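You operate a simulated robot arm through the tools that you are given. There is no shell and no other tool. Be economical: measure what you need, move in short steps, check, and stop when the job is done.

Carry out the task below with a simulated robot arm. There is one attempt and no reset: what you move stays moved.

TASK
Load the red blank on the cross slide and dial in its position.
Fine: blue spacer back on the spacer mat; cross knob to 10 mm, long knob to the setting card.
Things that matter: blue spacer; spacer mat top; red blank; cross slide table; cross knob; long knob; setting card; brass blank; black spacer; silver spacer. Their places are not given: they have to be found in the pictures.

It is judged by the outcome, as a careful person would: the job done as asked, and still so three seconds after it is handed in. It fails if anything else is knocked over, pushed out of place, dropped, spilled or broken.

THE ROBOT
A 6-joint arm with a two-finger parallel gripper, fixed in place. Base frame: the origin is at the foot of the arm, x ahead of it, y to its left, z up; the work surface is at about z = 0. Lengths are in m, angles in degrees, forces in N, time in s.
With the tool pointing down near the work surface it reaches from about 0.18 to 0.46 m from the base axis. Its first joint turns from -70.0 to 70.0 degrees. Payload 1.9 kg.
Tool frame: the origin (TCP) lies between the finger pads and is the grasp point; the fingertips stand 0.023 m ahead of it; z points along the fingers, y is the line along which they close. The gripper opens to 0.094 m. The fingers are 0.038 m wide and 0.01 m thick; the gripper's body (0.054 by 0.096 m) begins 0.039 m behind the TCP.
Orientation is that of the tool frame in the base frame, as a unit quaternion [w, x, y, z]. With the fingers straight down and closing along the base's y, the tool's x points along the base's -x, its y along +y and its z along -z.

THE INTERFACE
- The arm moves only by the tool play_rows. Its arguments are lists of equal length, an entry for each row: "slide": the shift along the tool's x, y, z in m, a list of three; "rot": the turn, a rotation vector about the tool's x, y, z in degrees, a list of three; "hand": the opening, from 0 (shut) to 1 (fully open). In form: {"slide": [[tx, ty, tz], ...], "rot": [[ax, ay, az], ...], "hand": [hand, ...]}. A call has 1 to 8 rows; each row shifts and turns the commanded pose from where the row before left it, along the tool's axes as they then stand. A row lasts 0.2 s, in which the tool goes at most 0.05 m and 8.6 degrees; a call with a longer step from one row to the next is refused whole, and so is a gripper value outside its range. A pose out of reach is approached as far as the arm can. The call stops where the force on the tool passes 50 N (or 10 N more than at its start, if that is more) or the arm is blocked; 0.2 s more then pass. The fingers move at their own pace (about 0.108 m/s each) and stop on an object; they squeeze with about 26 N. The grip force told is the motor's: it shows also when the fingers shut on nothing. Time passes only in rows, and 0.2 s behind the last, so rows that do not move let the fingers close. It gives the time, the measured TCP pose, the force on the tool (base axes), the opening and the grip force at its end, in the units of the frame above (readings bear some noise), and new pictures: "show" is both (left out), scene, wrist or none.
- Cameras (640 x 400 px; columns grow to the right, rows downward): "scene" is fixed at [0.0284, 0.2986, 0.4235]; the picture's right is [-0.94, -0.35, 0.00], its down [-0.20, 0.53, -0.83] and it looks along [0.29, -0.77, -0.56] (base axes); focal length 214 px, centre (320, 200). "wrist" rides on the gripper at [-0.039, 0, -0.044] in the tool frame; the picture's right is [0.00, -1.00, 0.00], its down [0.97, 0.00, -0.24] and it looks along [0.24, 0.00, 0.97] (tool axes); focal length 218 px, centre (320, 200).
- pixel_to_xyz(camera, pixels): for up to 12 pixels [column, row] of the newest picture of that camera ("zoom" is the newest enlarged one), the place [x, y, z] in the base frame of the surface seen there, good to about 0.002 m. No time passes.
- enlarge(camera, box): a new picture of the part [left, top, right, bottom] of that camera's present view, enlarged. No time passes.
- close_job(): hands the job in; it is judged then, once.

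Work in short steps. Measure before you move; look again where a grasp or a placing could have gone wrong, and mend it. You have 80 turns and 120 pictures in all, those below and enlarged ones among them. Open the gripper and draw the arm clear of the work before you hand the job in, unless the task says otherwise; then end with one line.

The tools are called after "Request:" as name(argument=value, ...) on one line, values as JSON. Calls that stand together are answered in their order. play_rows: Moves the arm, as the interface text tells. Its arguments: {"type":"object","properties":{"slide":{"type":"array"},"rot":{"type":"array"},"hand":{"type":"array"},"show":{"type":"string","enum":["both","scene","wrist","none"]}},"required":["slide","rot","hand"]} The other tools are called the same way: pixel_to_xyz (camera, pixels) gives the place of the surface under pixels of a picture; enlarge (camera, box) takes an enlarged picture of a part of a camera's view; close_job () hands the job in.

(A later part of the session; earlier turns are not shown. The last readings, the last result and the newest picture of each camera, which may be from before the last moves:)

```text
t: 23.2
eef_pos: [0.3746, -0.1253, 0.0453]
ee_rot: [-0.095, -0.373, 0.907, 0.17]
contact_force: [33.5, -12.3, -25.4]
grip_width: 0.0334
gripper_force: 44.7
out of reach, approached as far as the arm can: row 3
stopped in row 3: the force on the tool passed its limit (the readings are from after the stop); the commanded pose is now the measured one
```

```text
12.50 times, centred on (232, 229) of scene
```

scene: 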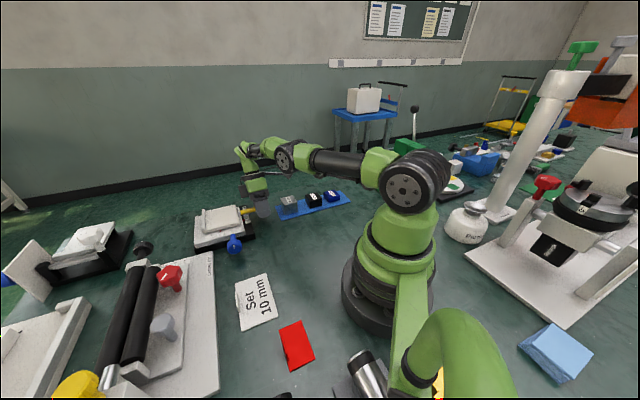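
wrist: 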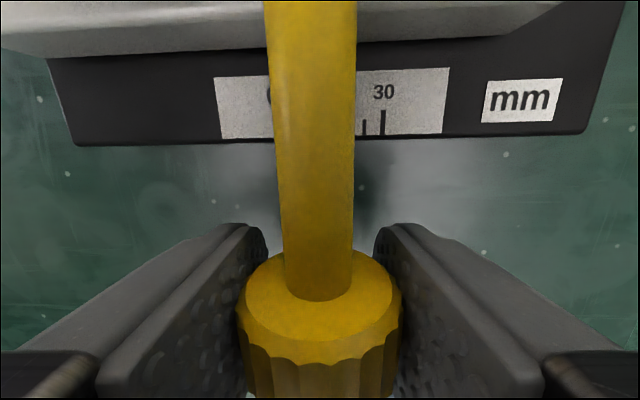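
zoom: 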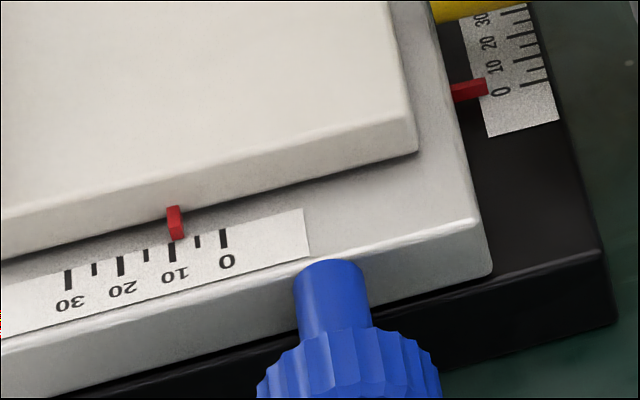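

Near 9 mm under load. Release to read it free.

Request:
play_rows(slide=[[0, 0, 0], [0, 0, 0], [0, 0, 0]], rot=[[0, 0, 0], [0, 0, 0], [0, 0, 0]], hand=[0.53, 0.53, 0.53])

Request:
enlarge(camera="scene", box=[212, 218, 242, 238])

```text
t: 24.0
eef_pos: [0.3735, -0.1239, 0.0444]
ee_rot: [-0.097, -0.369, 0.908, 0.174]
contact_force: [-0.3, -0.6, -0.5]
grip_width: 0.0498
gripper_force: 0.0
```

scene: 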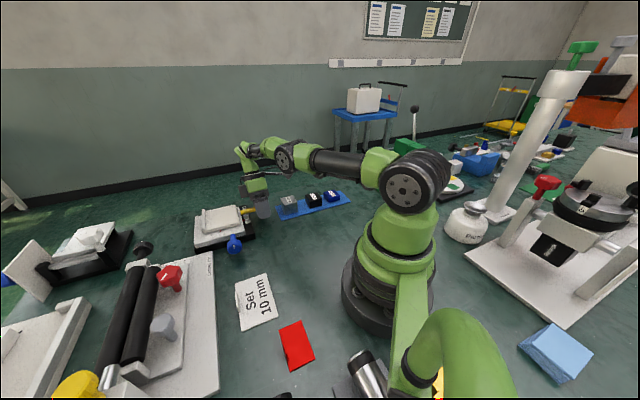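
wrist: 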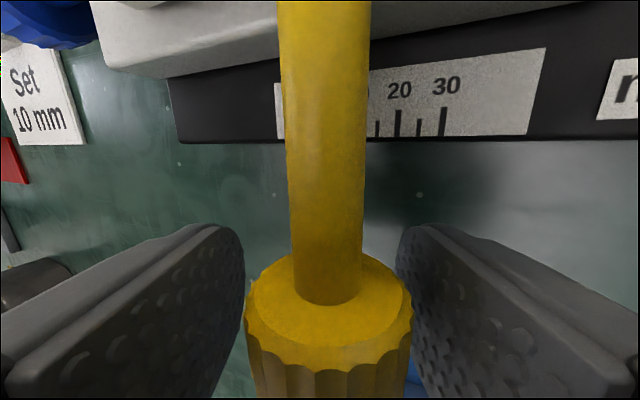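

```text
16.00 times, centred on (227, 228) of scene
```

zoom: 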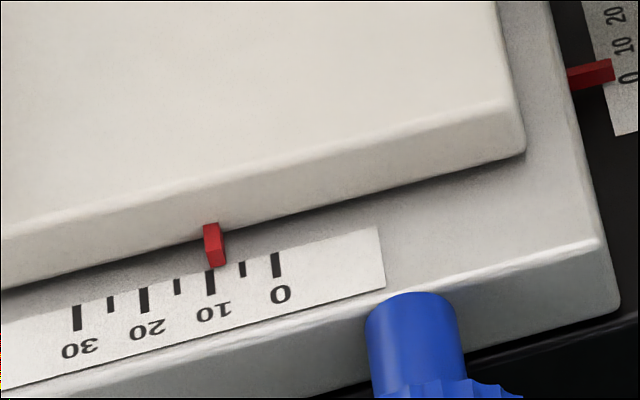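

Reads ≈9 mm. I withdraw upward and level out to read it from above.

Request:
play_rows(slide=[[0, 0, -0.025], [0, 0, -0.04], [0, 0, -0.04], [0, 0, -0.02], [-0.02, 0, 0], [-0.03, 0, 0], [0, 0, 0]], rot=[[0, 0, 0], [0, 0, 0], [8, 0, 0], [8, 0, 0], [7, 0, 0], [0, 0, 0], [0, 0, 0]], hand=[0.53, 0.53, 0.53, 0.53, 0.53, 0.53, 0.53], show="wrist")

Request:
enlarge(camera="wrist", box=[190, 60, 350, 220])

```text
t: 25.6
eef_pos: [0.4325, -0.0972, 0.1493]
ee_rot: [-0.021, -0.381, 0.924, -0.011]
contact_force: [0.4, -0.3, -0.2]
grip_width: 0.0497
gripper_force: 0.0
out of reach, approached as far as the arm can: row 1, 2
```

wrist: 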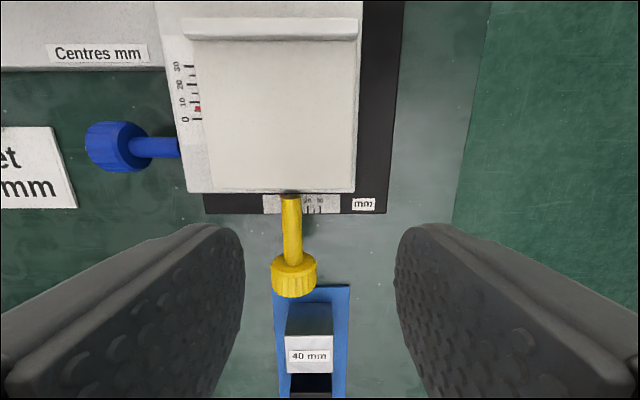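

```text
2.50 times, centred on (270, 140) of wrist
```

zoom: 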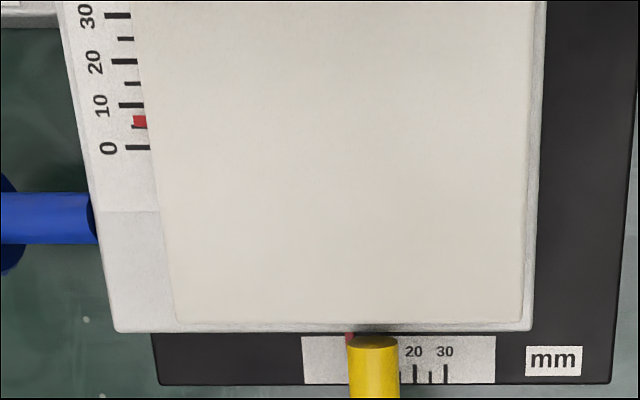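

Request:
enlarge(camera="scene", box=[212, 218, 242, 238])

Request:
enlarge(camera="wrist", box=[165, 55, 225, 130])

```text
16.00 times, centred on (227, 228) of scene
```

zoom: 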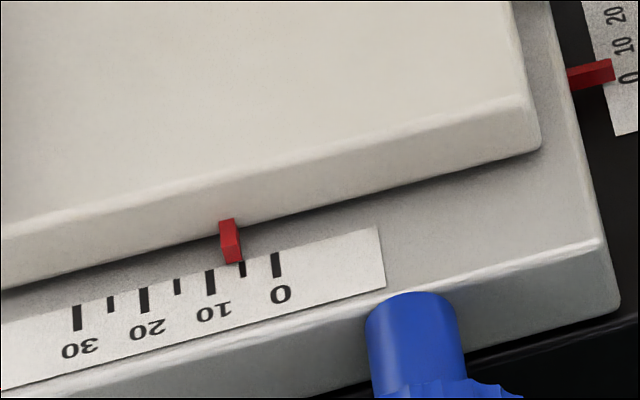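

```text
5.33 times, centred on (195, 92) of wrist
```

zoom: 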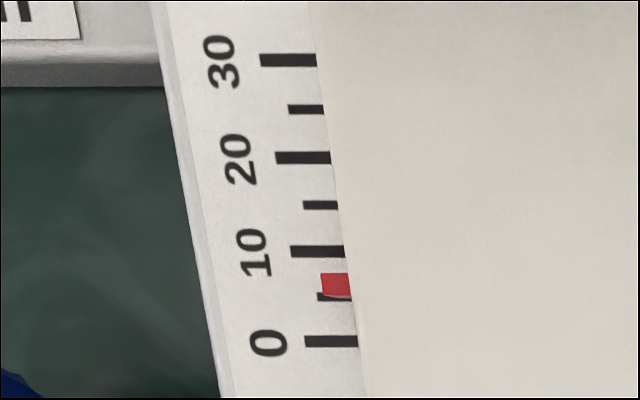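

The tight withdrawal dragged it back to ≈6.2 mm (both views agree). I'll regrip at +21°, turn ~31° clockwise, and open wide before leaving.

Request:
play_rows(slide=[[0.0266, 0.0095, 0], [0.0266, 0.0095, 0], [0, 0, 0.035], [0, 0, 0.035], [0, 0, 0.034], [0, 0, 0]], rot=[[0, -2.7, 0], [0, 0, 0], [0, 0, 0], [0, 0, 0], [0, 0, 0], [0, 0, 0]], hand=[0.8, 0.8, 0.8, 0.8, 0.8, 0.6], show="wrist")

```text
t: 27.0
eef_pos: [0.3836, -0.1219, 0.0451]
ee_rot: [0.001, -0.381, 0.925, -0.002]
contact_force: [-0.3, 1.3, 0.4]
grip_width: 0.0564
gripper_force: 0.0
```

wrist: 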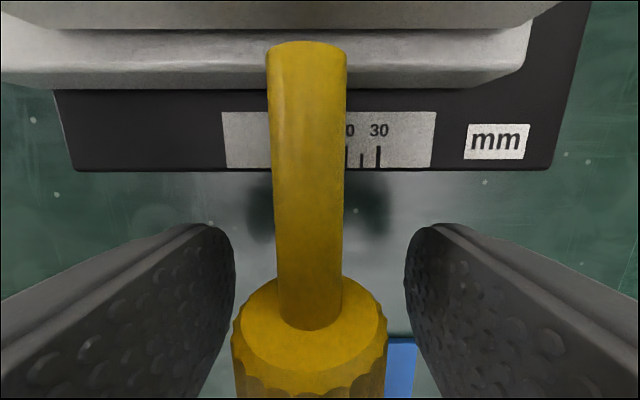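

Request:
play_rows(slide=[[0, 0.0018, 0], [0, 0, 0], [0, 0, 0], [0, 0, 0], [0, 0, 0], [0, 0, 0]], rot=[[7, 0, 0], [7, 0, 0], [7, 0, 0], [0, 0, 0], [0, 0, 0], [0, 0, 0]], hand=[0.6, 0.6, 0.6, 0.6, 0, 0], show="none")

```text
t: 28.4
eef_pos: [0.3809, -0.1219, 0.0468]
ee_rot: [0.065, -0.376, 0.91, -0.162]
contact_force: [-0.8, -0.1, 1.2]
grip_width: 0.0334
gripper_force: 45.0
```

Request:
play_rows(slide=[[-0.0009, 0, 0], [-0.0009, 0, 0], [-0.0009, 0, 0], [-0.0009, 0, 0], [0, 0, 0]], rot=[[-7.75, 0, 0], [-7.75, 0, 0], [-7.75, 0, 0], [-7.75, 0, 0], [0, 0, 0]], hand=[0, 0, 0, 0, 0], show="scene")

Request:
enlarge(camera="scene", box=[212, 218, 242, 238])

```text
t: 29.6
eef_pos: [0.3818, -0.1192, 0.0453]
ee_rot: [-0.034, -0.38, 0.921, 0.08]
contact_force: [-24.5, -20.9, 4.5]
grip_width: 0.0331
gripper_force: 44.7
```

scene: 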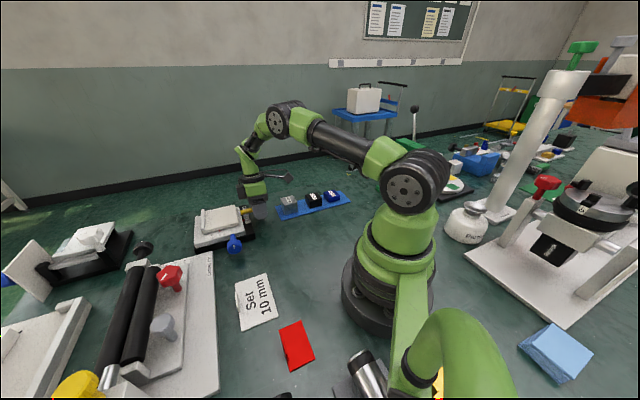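

```text
16.00 times, centred on (227, 228) of scene
```

zoom: 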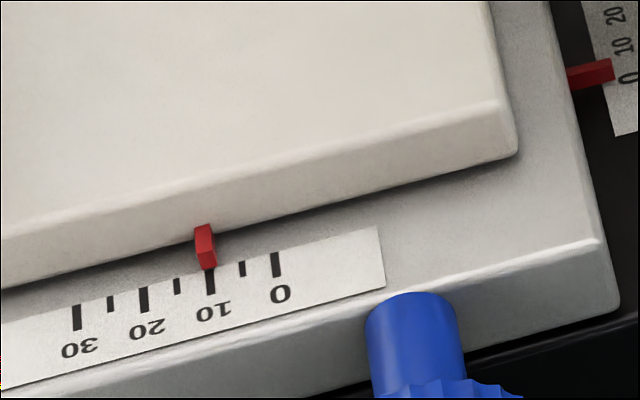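

Pointer on the 10 tick. Open wide, then level and rise.

Request:
play_rows(slide=[[0.002, 0, 0], [0, 0, 0], [0, 0, 0], [0, 0, 0], [0, 0, -0.02], [0, 0, -0.04], [0, 0, -0.045], [0, 0, 0]], rot=[[0, 0, 0], [0, 0, 0], [0, 0, 0], [8, 0, 0], [3, 0, 0], [0, 0, 0], [0, 0, 0], [0, 0, 0]], hand=[0, 0.85, 0.85, 0.85, 0.85, 0.85, 0.85, 0.85])

Request:
enlarge(camera="scene", box=[212, 218, 242, 238])

Request:
enlarge(camera="wrist", box=[80, 0, 400, 200])

```text
t: 31.4
eef_pos: [0.3829, -0.1188, 0.1507]
ee_rot: [0.005, -0.381, 0.924, -0.01]
contact_force: [0.0, -0.2, 1.1]
grip_width: 0.08
gripper_force: 0.1
```

scene: 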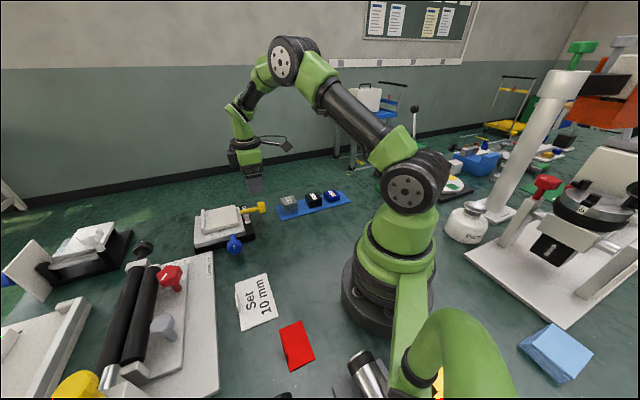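
wrist: 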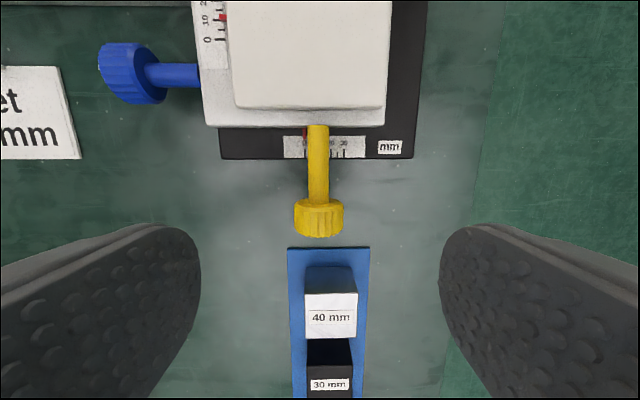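

```text
16.00 times, centred on (227, 228) of scene
```

zoom: 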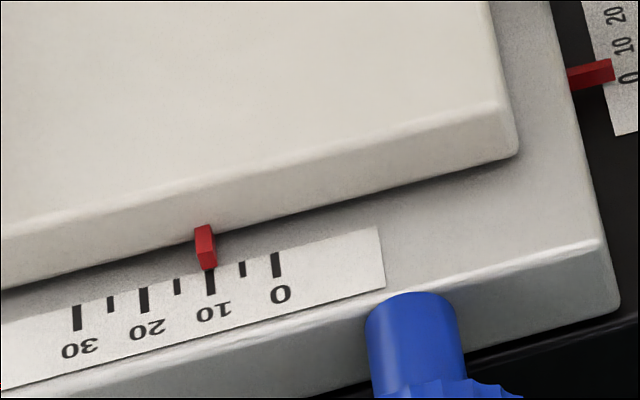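

```text
2.00 times, centred on (240, 100) of wrist
```

zoom: 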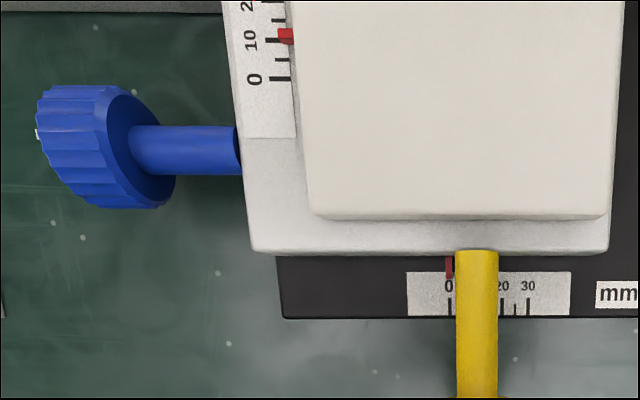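

Long-travel scale now sits at 10. Next the blue knob: translate over it and yaw by −90° so its axis lies along tool x.

Request:
play_rows(slide=[[-0.027, 0.037, 0], [-0.027, 0.037, 0], [-0.027, 0.037, 0], [0, 0, 0], [0, 0, 0], [0, 0, 0], [0, 0, 0], [0, 0, 0]], rot=[[0, 0, 0], [0, 0, 0], [0, 0, 0], [0, 0, 8.2], [0, 0, 8.2], [0, 0, 8.2], [0, 0, 8.2], [0, 0, 8.2]], hand=[0.85, 0.85, 0.85, 0.85, 0.85, 0.85, 0.85, 0.85], show="none")

Request:
play_rows(slide=[[0, 0, 0], [0, 0, 0], [0, 0, 0], [0, 0, 0], [0, 0, 0], [0, 0, 0], [0, 0, 0]], rot=[[0, 0, 8.2], [0, 0, 8.2], [0, 0, 8.2], [0, 0, 8.2], [0, 0, 8.2], [0, 0, 8], [0, 0, 0]], hand=[0.85, 0.85, 0.85, 0.85, 0.85, 0.85, 0.85], show="wrist")

```text
t: 33.2
eef_pos: [0.3611, 0.0163, 0.1496]
ee_rot: [0.007, -0.032, 0.999, -0.007]
contact_force: [0.2, -1.2, -0.5]
grip_width: 0.0796
gripper_force: 0.1
```

```text
t: 34.8
eef_pos: [0.3595, 0.0165, 0.149]
ee_rot: [0.009, 0.384, 0.923, -0.004]
contact_force: [-1.4, -0.1, -0.2]
grip_width: 0.0801
gripper_force: 0.1
```

wrist: 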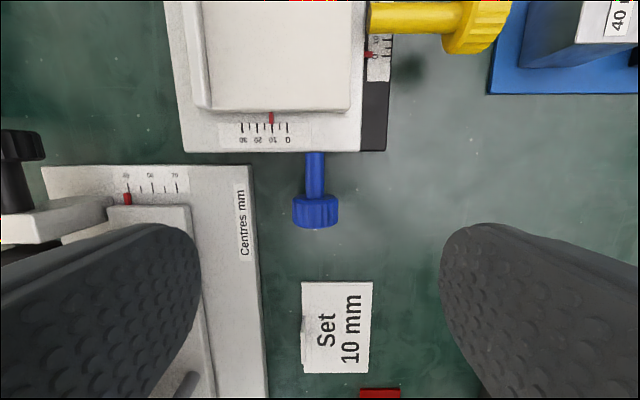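

Request:
enlarge(camera="wrist", box=[220, 90, 320, 160])

Request:
pixel_to_xyz(camera="wrist", pixels=[[315, 200], [315, 212], [315, 224], [294, 210], [337, 210], [315, 170], [307, 175], [323, 175], [256, 210], [205, 215], [300, 325], [305, 315]])

```text
5.71 times, centred on (270, 125) of wrist
```

zoom: 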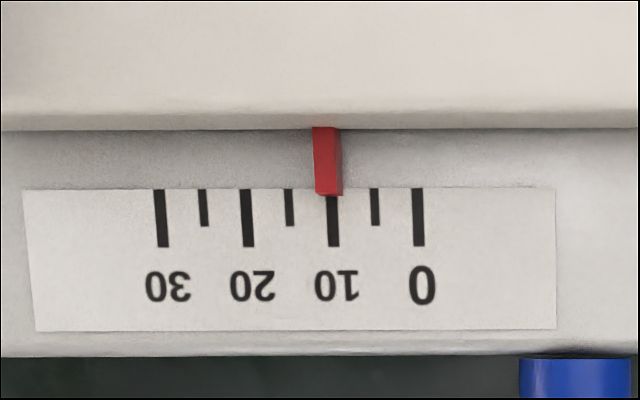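

```text
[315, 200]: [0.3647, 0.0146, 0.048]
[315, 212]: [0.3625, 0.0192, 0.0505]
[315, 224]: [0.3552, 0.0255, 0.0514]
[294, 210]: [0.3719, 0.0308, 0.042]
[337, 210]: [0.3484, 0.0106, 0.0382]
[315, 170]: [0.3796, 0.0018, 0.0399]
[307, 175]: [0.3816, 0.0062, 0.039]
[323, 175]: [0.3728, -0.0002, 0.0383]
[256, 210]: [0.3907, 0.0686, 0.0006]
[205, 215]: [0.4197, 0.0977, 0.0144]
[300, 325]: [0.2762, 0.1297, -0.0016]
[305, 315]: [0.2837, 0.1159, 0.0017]
```

Yellow reads 10.0 squarely. Blue knob: axis z≈0.034, centre ≈(0.361,0.021); I descend with the TCP 8 mm above the axis for floor clearance.

Request:
play_rows(slide=[[0.0021, 0.0038, 0], [0, 0, 0.035], [0, 0, 0.035], [0, 0, 0.025], [0, 0, 0.0117], [0, 0, 0]], rot=[[0, 1.1, 0], [0, 0, 0], [0, 0, 0], [0, 0, 0], [0, 0, 0], [0, 0, 0]], hand=[0.7, 0.7, 0.7, 0.7, 0.7, 0.6])

```text
t: 36.2
eef_pos: [0.3608, 0.0199, 0.0422]
ee_rot: [0.001, 0.384, 0.923, -0.001]
contact_force: [0.0, -0.1, 0.0]
grip_width: 0.0562
gripper_force: 0.0
```

scene: 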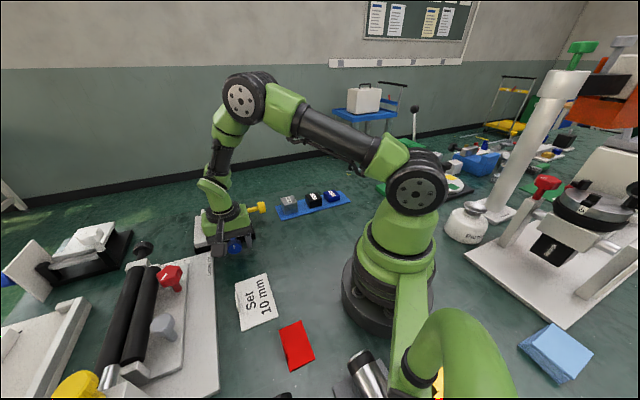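
wrist: 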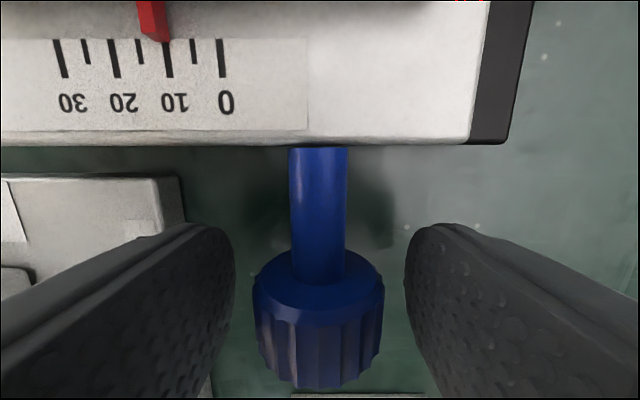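

Request:
play_rows(slide=[[0, 0.001, 0], [0, 0.001, 0], [0, 0.001, 0], [0, 0, 0], [0, 0, 0], [0, 0, 0]], rot=[[7, 0, 0], [7, 0, 0], [7, 0, 0], [0, 0, 0], [0, 0, 0], [0, 0, 0]], hand=[0.6, 0.6, 0.6, 0.6, 0, 0], show="wrist")

```text
t: 37.6
eef_pos: [0.3632, 0.0221, 0.0414]
ee_rot: [-0.069, 0.378, 0.908, -0.168]
contact_force: [7.4, 4.9, -8.2]
grip_width: 0.0337
gripper_force: 45.2
```

wrist: 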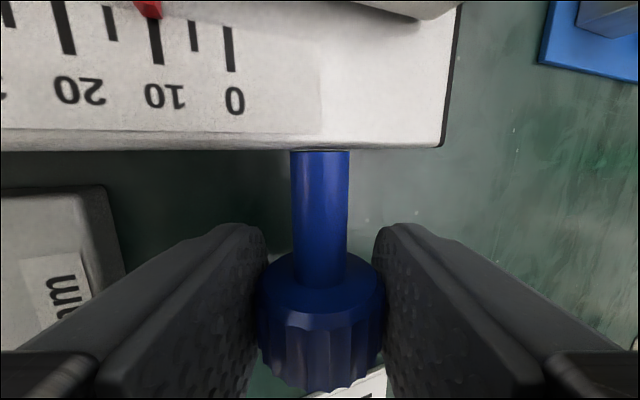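

Gripped. Turn clockwise 40° about the knob axis.

Request:
play_rows(slide=[[0, -0.001, 0], [0, -0.0011, 0], [0, -0.0011, 0], [0, -0.0011, 0], [0, -0.0011, 0], [0, 0, 0]], rot=[[-8, 0, 0], [-8, 0, 0], [-8, 0, 0], [-8, 0, 0], [-8, 0, 0], [0, 0, 0]], hand=[0, 0, 0, 0, 0, 0])

Request:
enlarge(camera="scene", box=[192, 195, 272, 250])

```text
t: 39.0
eef_pos: [0.36, 0.0181, 0.0442]
ee_rot: [0.059, 0.379, 0.913, 0.14]
contact_force: [3.7, -28.4, 4.1]
grip_width: 0.0337
gripper_force: 45.1
```

scene: 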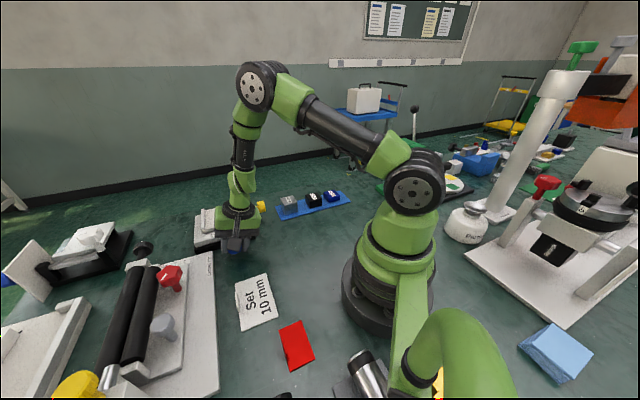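
wrist: 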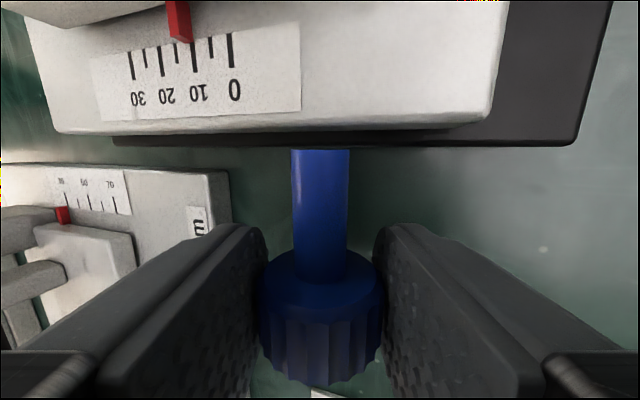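

```text
7.27 times, centred on (232, 222) of scene
```

zoom: 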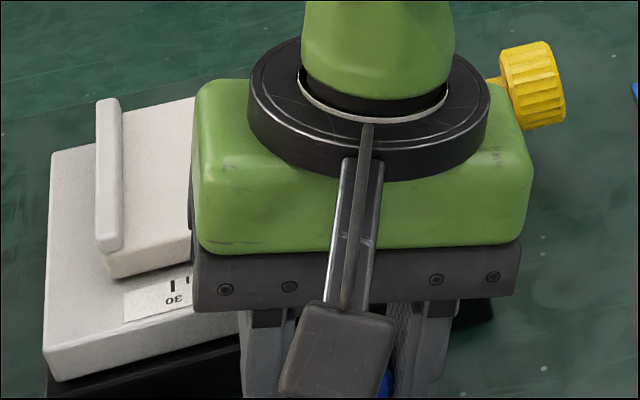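

Saddle is moving the right way. Release, swing back to +20° and check centring before the second stroke.

Request:
play_rows(slide=[[0, 0, 0], [0, 0, 0], [0, 0.0011, 0], [0, 0.0011, 0], [0, 0.0011, 0], [0, 0.0011, 0], [0, 0.0011, 0], [0, 0, 0]], rot=[[0, 0, 0], [0, 0, 0], [8, 0, 0], [8, 0, 0], [8, 0, 0], [8, 0, 0], [8, 0, 0], [0, 0, 0]], hand=[0.6, 0.6, 0.6, 0.6, 0.6, 0.6, 0.6, 0.6])

Request:
enlarge(camera="scene", box=[202, 195, 282, 250])

```text
t: 40.8
eef_pos: [0.3631, 0.0238, 0.0424]
ee_rot: [-0.069, 0.377, 0.908, -0.17]
contact_force: [0.2, -0.2, -0.2]
grip_width: 0.0565
gripper_force: 0.0
```

scene: 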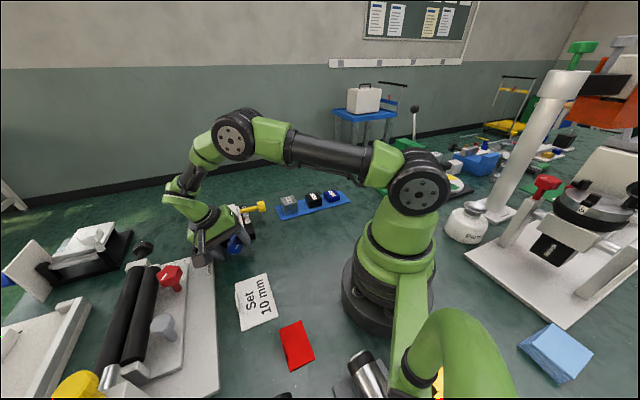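
wrist: 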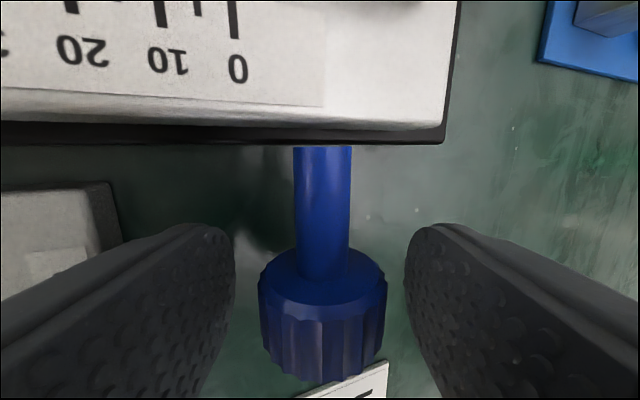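

```text
7.27 times, centred on (242, 222) of scene
```

zoom: 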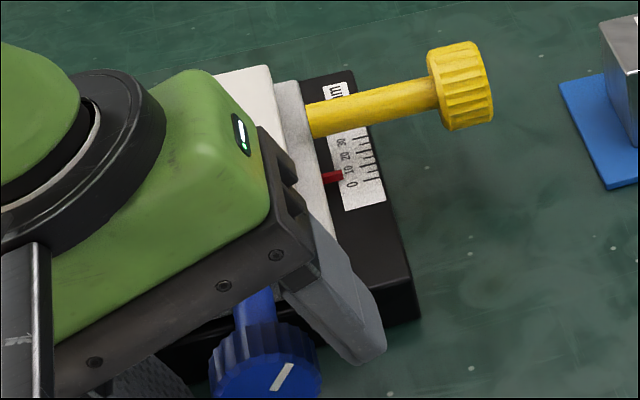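

Pointer ≈5 mm. Second stroke.

Request:
play_rows(slide=[[0, 0, 0], [0, 0, 0], [0, -0.0011, 0], [0, -0.0011, 0], [0, -0.0011, 0], [0, -0.0011, 0], [0, -0.0011, 0], [0, 0, 0]], rot=[[0, 0, 0], [0, 0, 0], [-8, 0, 0], [-8, 0, 0], [-8, 0, 0], [-8, 0, 0], [-8, 0, 0], [0, 0, 0]], hand=[0, 0, 0, 0, 0, 0, 0, 0], show="none")

Request:
play_rows(slide=[[0, 0, 0], [0, 0, 0], [0, 0.0011, 0], [0, 0.0011, 0], [0, 0.0011, 0], [0, 0.0011, 0], [0, 0.0011, 0], [0, 0, 0]], rot=[[0, 0, 0], [0, 0, 0], [8, 0, 0], [8, 0, 0], [8, 0, 0], [8, 0, 0], [8, 0, 0], [0, 0, 0]], hand=[0.6, 0.6, 0.6, 0.6, 0.6, 0.6, 0.6, 0.6])

Request:
enlarge(camera="scene", box=[235, 200, 265, 230])

```text
t: 42.6
eef_pos: [0.3585, 0.0183, 0.0432]
ee_rot: [0.058, 0.379, 0.913, 0.14]
contact_force: [-2.5, -24.5, -7.8]
grip_width: 0.0332
gripper_force: 44.5
```

```text
t: 44.4
eef_pos: [0.3627, 0.0225, 0.045]
ee_rot: [-0.069, 0.377, 0.908, -0.169]
contact_force: [0.0, 0.3, -0.9]
grip_width: 0.0564
gripper_force: 0.0
```

scene: 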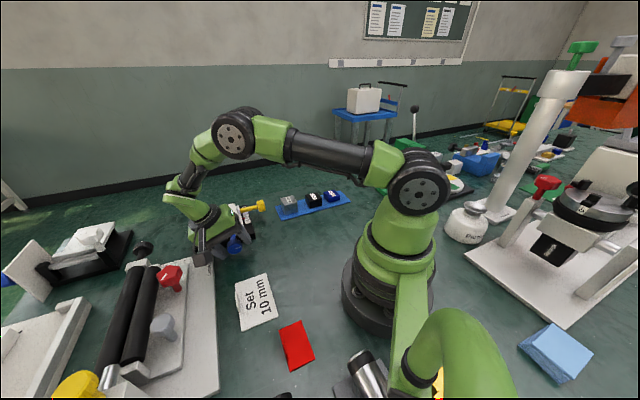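
wrist: 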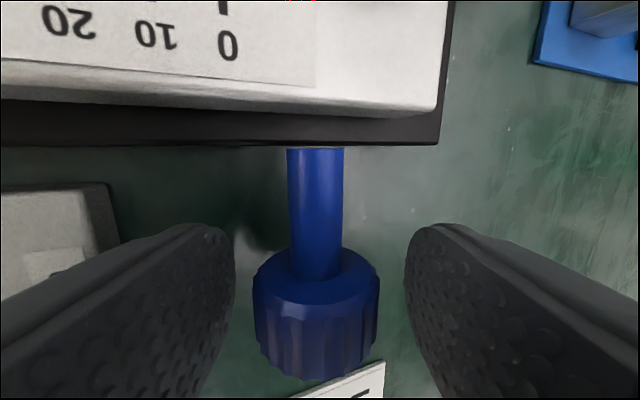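

```text
13.33 times, centred on (250, 215) of scene
```

zoom: 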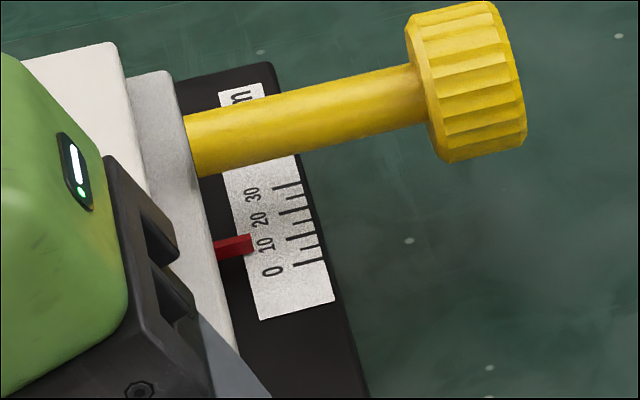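

Near 10 mm. Level, open wide, rise and read from above.

Request:
play_rows(slide=[[0, -0.001, 0], [0, -0.001, 0], [0, -0.001, 0], [0, 0, -0.02], [0, 0, -0.04], [0, 0, -0.045], [0, 0, 0]], rot=[[-7, 0, 0], [-7, 0, 0], [-7, 0, 0], [0, 0, 0], [0, 0, 0], [0, 0, 0], [0, 0, 0]], hand=[0.6, 0.6, 0.7, 0.8, 0.8, 0.8, 0.8])

Request:
enlarge(camera="wrist", box=[200, 0, 420, 160])

Request:
enlarge(camera="scene", box=[207, 200, 267, 240])

```text
t: 46.0
eef_pos: [0.355, 0.0182, 0.1476]
ee_rot: [0.0, 0.385, 0.923, 0.0]
contact_force: [-0.5, -0.5, -0.8]
grip_width: 0.0755
gripper_force: 0.1
```

scene: 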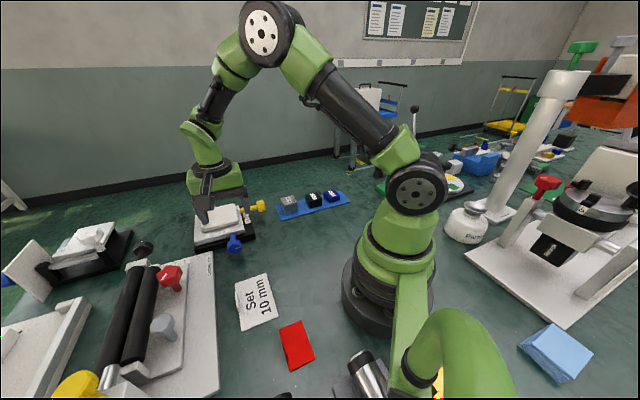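
wrist: 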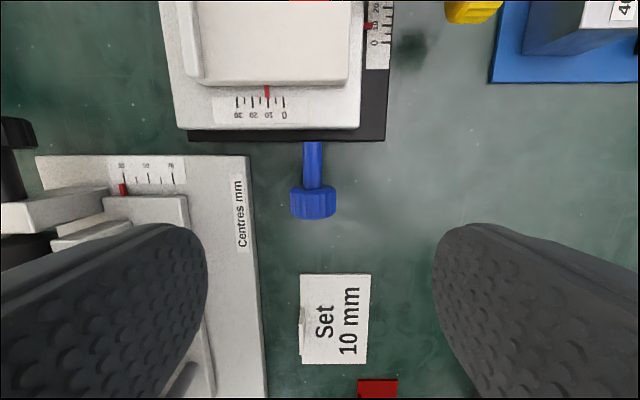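

```text
2.50 times, centred on (310, 80) of wrist
```

zoom: 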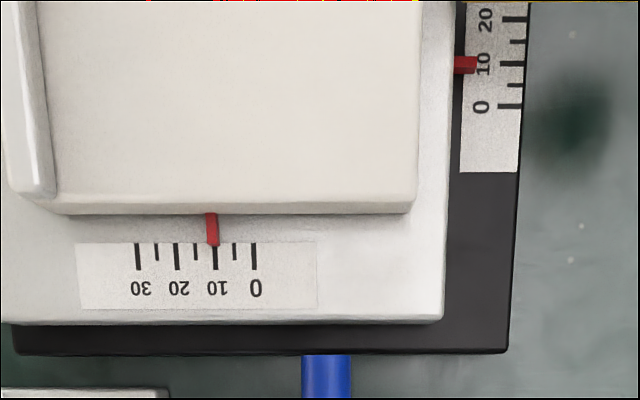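

```text
10.00 times, centred on (237, 220) of scene
```

zoom: 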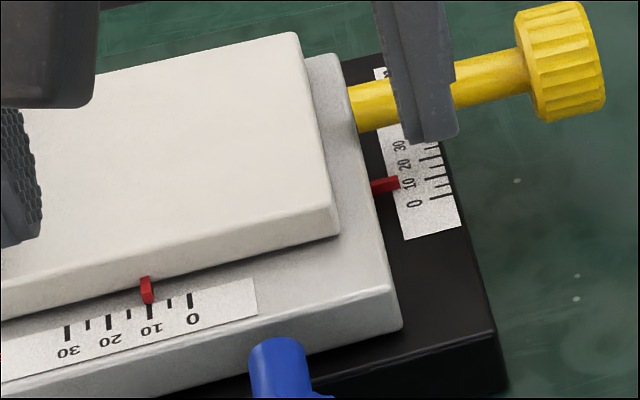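

Blue scale reads 9–10 with parallax; I measure the pointer and put the camera right above it.

Request:
pixel_to_xyz(camera="wrist", pixels=[[387, 25], [372, 40], [267, 90], [280, 60], [230, 60]])

```text
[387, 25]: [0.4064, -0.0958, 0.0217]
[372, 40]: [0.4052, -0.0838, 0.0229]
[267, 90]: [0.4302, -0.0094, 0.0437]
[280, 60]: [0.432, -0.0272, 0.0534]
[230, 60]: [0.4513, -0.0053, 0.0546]
```

Request:
play_rows(slide=[[-0.0375, -0.0198, 0], [-0.0375, -0.0198, 0], [0, 0, 0]], rot=[[0, 0, 0], [0, 0, 0], [0, 0, 0]], hand=[0.8, 0.8, 0.8], show="wrist")

Request:
enlarge(camera="wrist", box=[280, 110, 360, 180])

```text
t: 46.8
eef_pos: [0.381, -0.0635, 0.1494]
ee_rot: [0.0, 0.383, 0.924, 0.001]
contact_force: [0.9, -0.4, 0.1]
grip_width: 0.075
gripper_force: 0.0
```

wrist: 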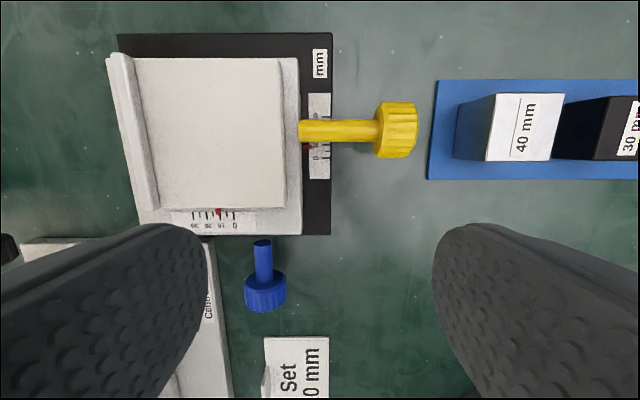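

```text
5.71 times, centred on (320, 145) of wrist
```

zoom: 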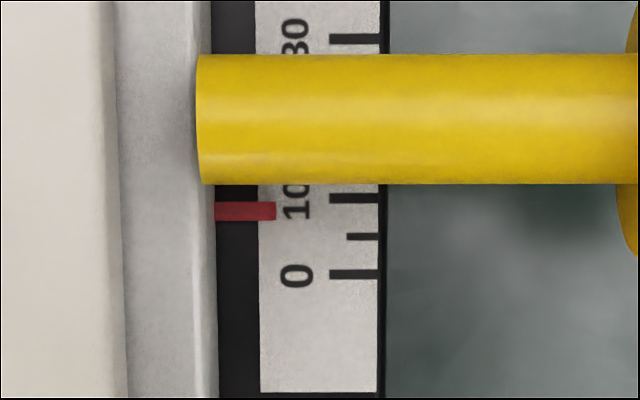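

Directly above: pointer at 8.3 mm. I need ≈+1.7 mm (~16°). Go back to the blue knob, tilt +8°, and grip.

Request:
play_rows(slide=[[0.037, 0.0226, 0], [0.037, 0.0226, 0], [0, 0, 0.035], [0, 0, 0.035], [0, 0, 0.025], [0, 0, 0.0115], [0, 0.0011, 0], [0, 0, 0]], rot=[[0, 0, 0], [0, 0, 0], [0, 0, 0], [0, 0, 0], [0, 0, 0], [0, 0, 0], [8, 0, 0], [0, 0, 0]], hand=[0.8, 0.8, 0.8, 0.8, 0.8, 0.8, 0.8, 0.7], show="wrist")

```text
t: 48.6
eef_pos: [0.3662, 0.0244, 0.043]
ee_rot: [-0.026, 0.383, 0.921, -0.065]
contact_force: [-0.4, 0.1, -0.5]
grip_width: 0.066
gripper_force: 0.0
```

wrist: 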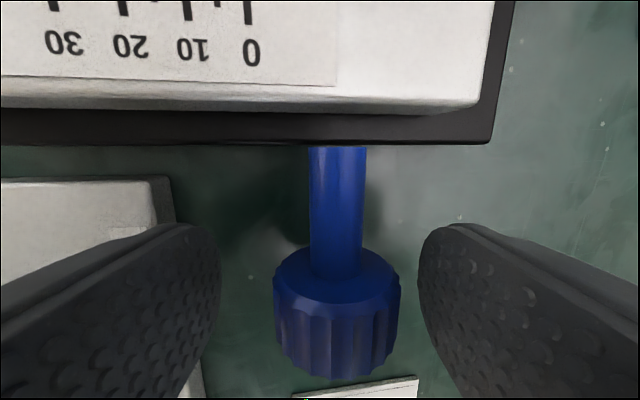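

Knob is 5 mm to my right; correct and grip.

Request:
play_rows(slide=[[0, -0.005, 0], [0, 0, 0], [0, 0, 0], [0, 0, 0]], rot=[[0, 0, 0], [0, 0, 0], [0, 0, 0], [0, 0, 0]], hand=[0.7, 0, 0, 0], show="none")

Request:
play_rows(slide=[[0, -0.0011, 0], [0, -0.0011, 0], [0, 0, 0]], rot=[[-8, 0, 0], [-8, 0, 0], [0, 0, 0]], hand=[0, 0, 0], show="none")

Request:
play_rows(slide=[[0, 0, 0], [0, 0, 0], [0, 0, 0], [0, 0.0011, 0], [0, 0, -0.025], [0, 0, -0.04], [0, 0, -0.04], [0, 0, 0]], rot=[[0, 0, 0], [0, 0, 0], [0, 0, 0], [8, 0, 0], [0, 0, 0], [0, 0, 0], [0, 0, 0], [0, 0, 0]], hand=[0.8, 0.8, 0.8, 0.8, 0.8, 0.8, 0.8, 0.8], show="none")

```text
t: 49.6
eef_pos: [0.3638, 0.0209, 0.0435]
ee_rot: [-0.026, 0.383, 0.921, -0.063]
contact_force: [4.5, 1.3, -2.1]
grip_width: 0.0336
gripper_force: 44.9
```

```text
t: 50.4
eef_pos: [0.362, 0.0177, 0.0441]
ee_rot: [0.029, 0.383, 0.921, 0.064]
contact_force: [-11.3, -18.6, 22.6]
grip_width: 0.0334
gripper_force: 45.1
```

```text
t: 52.2
eef_pos: [0.3594, 0.0207, 0.149]
ee_rot: [0.001, 0.384, 0.923, 0.0]
contact_force: [-1.2, 0.5, -0.9]
grip_width: 0.0751
gripper_force: 0.0
```

Request:
play_rows(slide=[[-0.0374, -0.0221, 0], [-0.0374, -0.0221, 0], [0, 0, 0]], rot=[[0, 0, 0], [0, 0, 0], [0, 0, 0]], hand=[0.8, 0.8, 0.8], show="wrist")

Request:
enlarge(camera="wrist", box=[280, 110, 360, 180])

```text
t: 53.0
eef_pos: [0.3823, -0.0642, 0.1462]
ee_rot: [0.001, 0.383, 0.924, -0.001]
contact_force: [0.4, -0.5, 0.1]
grip_width: 0.0752
gripper_force: 0.1
```

wrist: 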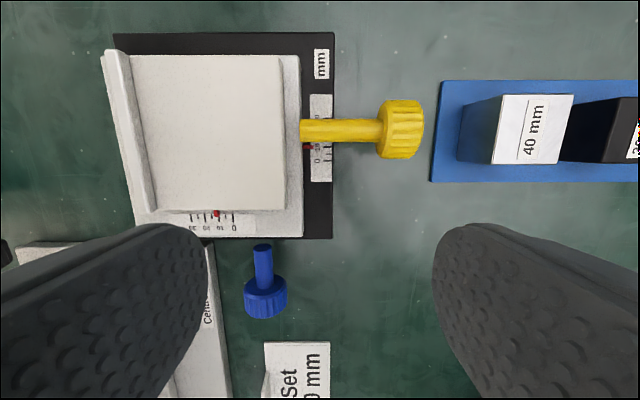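

```text
5.71 times, centred on (320, 145) of wrist
```

zoom: 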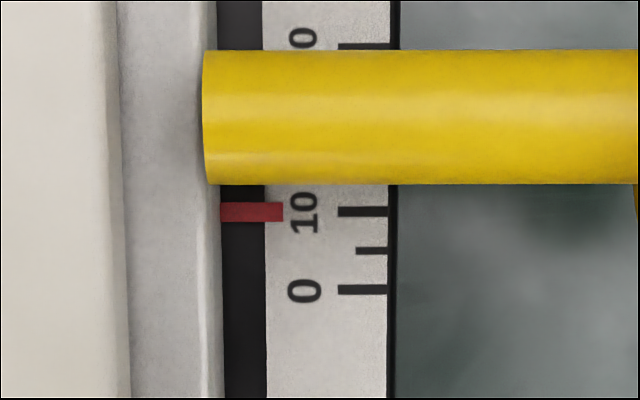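

Blue scale reads 9.95–10. Same direct-overhead check for the yellow pointer.

Request:
play_rows(slide=[[0.017, 0.036, 0], [0.017, 0.036, 0], [0, 0, 0]], rot=[[0, 0, 0], [0, 0, 0], [0, 0, 0]], hand=[0.8, 0.8, 0.8], show="wrist")

Request:
enlarge(camera="wrist", box=[270, 110, 370, 180])

Request:
pixel_to_xyz(camera="wrist", pixels=[[235, 15], [238, 135], [385, 20], [390, 135], [325, 80], [222, 60], [220, 135], [208, 60], [205, 135]])

```text
t: 53.8
eef_pos: [0.4095, 0.011, 0.1493]
ee_rot: [0.001, 0.384, 0.923, 0.0]
contact_force: [0.3, -0.4, 0.3]
grip_width: 0.0752
gripper_force: 0.0
```

wrist: 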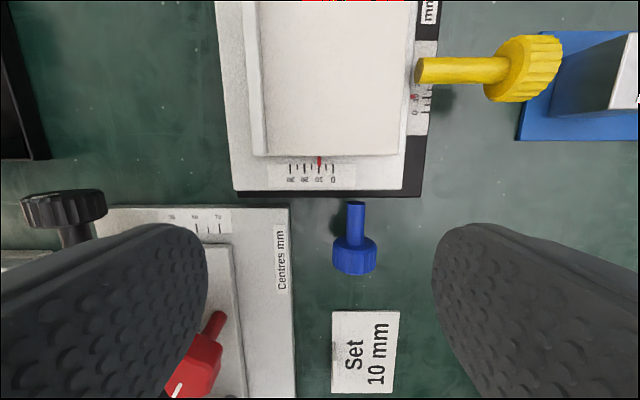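

```text
5.71 times, centred on (320, 145) of wrist
```

zoom: 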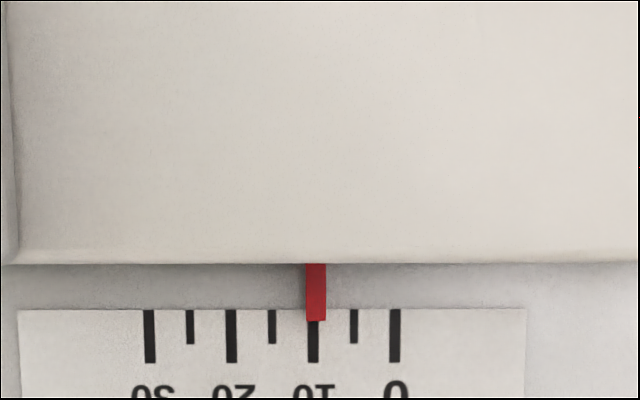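

```text
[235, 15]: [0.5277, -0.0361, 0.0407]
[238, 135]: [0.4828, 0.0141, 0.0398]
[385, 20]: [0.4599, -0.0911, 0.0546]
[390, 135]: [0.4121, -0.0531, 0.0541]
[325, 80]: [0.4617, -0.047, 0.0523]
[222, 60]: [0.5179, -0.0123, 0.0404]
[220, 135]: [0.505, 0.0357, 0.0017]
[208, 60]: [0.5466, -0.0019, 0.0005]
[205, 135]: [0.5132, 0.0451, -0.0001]
```

Both scales sit on 10 (yellow ≈9.7, blue ≈10). Now travel to the red blank, keeping high.

Request:
play_rows(slide=[[0.0403, -0.0101, -0.012], [0.0403, -0.0101, -0.012], [0.0403, -0.0101, -0.012], [0.0403, -0.0101, -0.01], [0.0403, -0.0101, 0], [0.0403, -0.0101, 0], [0.0403, -0.0101, 0], [0, 0, 0]], rot=[[0, 0, 0], [0, 0, 0], [0, 0, 0], [0, 0, 0], [0, 0, 0], [0, 0, 0], [0, 0, 0], [0, 0, 0]], hand=[0.8, 0.8, 0.8, 0.8, 0.8, 0.8, 0.8, 0.8], show="none")

Request:
play_rows(slide=[[0, 0, 0], [0, 0, 0], [0, 0, 0], [0, 0, 0], [0, 0, 0], [0, 0, 0], [0, 0, 0], [0, 0, 0]], rot=[[0, 0, -8.5], [0, 0, -8.5], [0, 0, -8.5], [0, 0, -8.5], [0, 0, -8.5], [0, 0, -8.5], [0, 0, -8.5], [0, 0, -8.5]], hand=[0.8, 0.8, 0.8, 0.8, 0.8, 0.8, 0.8, 0.8], show="none")

Request:
play_rows(slide=[[0, 0, 0], [0, 0, 0], [0, 0, 0], [0, 0, 0], [0, 0, 0], [0, 0, 0], [0, 0, 0], [0, 0, 0]], rot=[[0, 0, -8.5], [0, 0, -8.5], [0, 0, -8.5], [0, 0, -8.5], [0, 0, -8.5], [0, 0, -8.5], [0, 0, -8.5], [0, 0, -8.5]], hand=[0.8, 0.8, 0.8, 0.8, 0.8, 0.8, 0.8, 0.8])

```text
t: 55.6
eef_pos: [0.1587, 0.1597, 0.1909]
ee_rot: [0.001, 0.385, 0.923, 0.0]
contact_force: [-0.8, -0.3, 0.8]
grip_width: 0.075
gripper_force: 0.0
```

```text
t: 57.4
eef_pos: [0.1619, 0.1615, 0.1939]
ee_rot: [0.0, -0.2, 0.98, -0.001]
contact_force: [0.3, -0.4, 0.1]
grip_width: 0.075
gripper_force: 0.1
```

```text
t: 59.2
eef_pos: [0.1617, 0.1631, 0.1941]
ee_rot: [-0.001, 0.713, -0.701, 0.001]
contact_force: [0.1, 1.0, 0.4]
grip_width: 0.0751
gripper_force: 0.0
```

scene: 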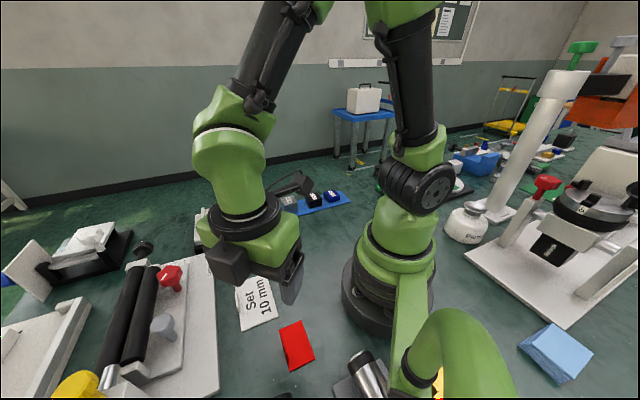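
wrist: 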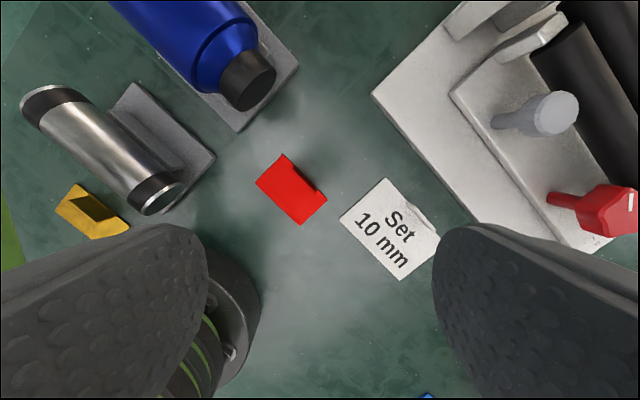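

Request:
play_rows(slide=[[0, 0, 0], [0, 0, 0], [0, 0, 0], [0, 0, 0], [0, 0, 0]], rot=[[0, 0, -8.5], [0, 0, -8.5], [0, 0, -8.5], [0, 0, -8.5], [0, 0, 0]], hand=[0.8, 0.8, 0.8, 0.8, 0.8], show="wrist")

Request:
enlarge(camera="wrist", box=[240, 120, 400, 230])

```text
t: 60.4
eef_pos: [0.1623, 0.162, 0.1937]
ee_rot: [0.0, 0.887, -0.462, 0.001]
contact_force: [-0.2, 0.0, 0.3]
grip_width: 0.0752
gripper_force: 0.1
```

wrist: 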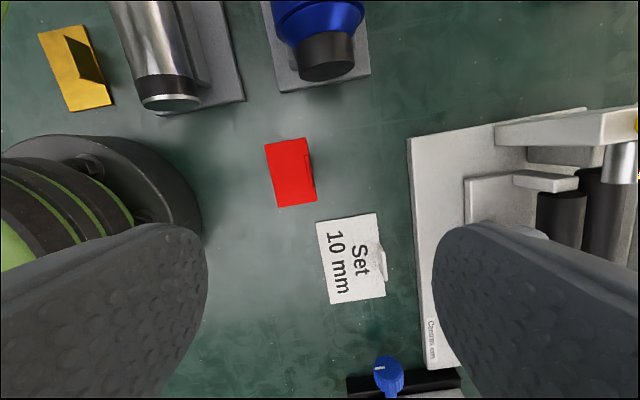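

```text
3.64 times, centred on (320, 175) of wrist
```

zoom: 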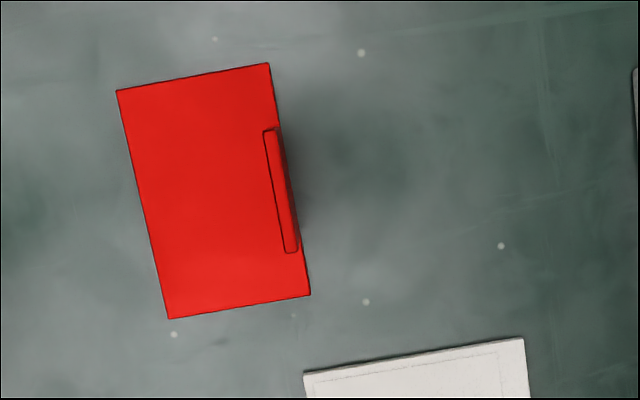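

Request:
pixel_to_xyz(camera="zoom", pixels=[[268, 67], [307, 292], [170, 315], [119, 92], [268, 135], [294, 248], [280, 180], [240, 150], [275, 160], [288, 230], [305, 180]])

Request:
enlarge(camera="scene", box=[270, 310, 330, 380])

```text
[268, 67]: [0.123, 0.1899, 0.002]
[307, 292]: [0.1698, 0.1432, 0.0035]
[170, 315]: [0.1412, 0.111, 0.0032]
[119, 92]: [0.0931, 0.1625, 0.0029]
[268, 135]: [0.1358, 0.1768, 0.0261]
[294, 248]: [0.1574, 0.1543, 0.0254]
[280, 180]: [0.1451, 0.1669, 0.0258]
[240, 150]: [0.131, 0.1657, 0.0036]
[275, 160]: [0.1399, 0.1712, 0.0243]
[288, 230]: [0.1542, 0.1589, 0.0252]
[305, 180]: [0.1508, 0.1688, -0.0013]
```

```text
5.71 times, centred on (300, 345) of scene
```

zoom: 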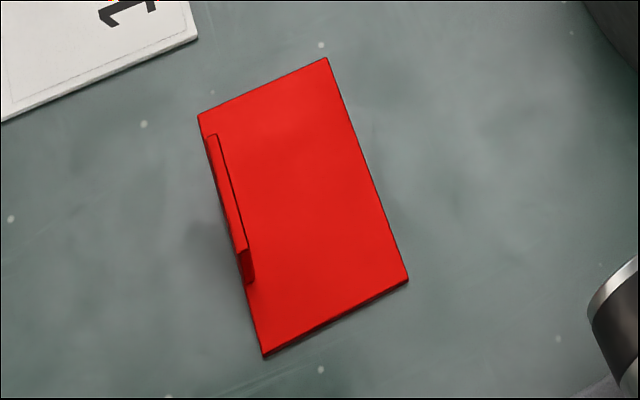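

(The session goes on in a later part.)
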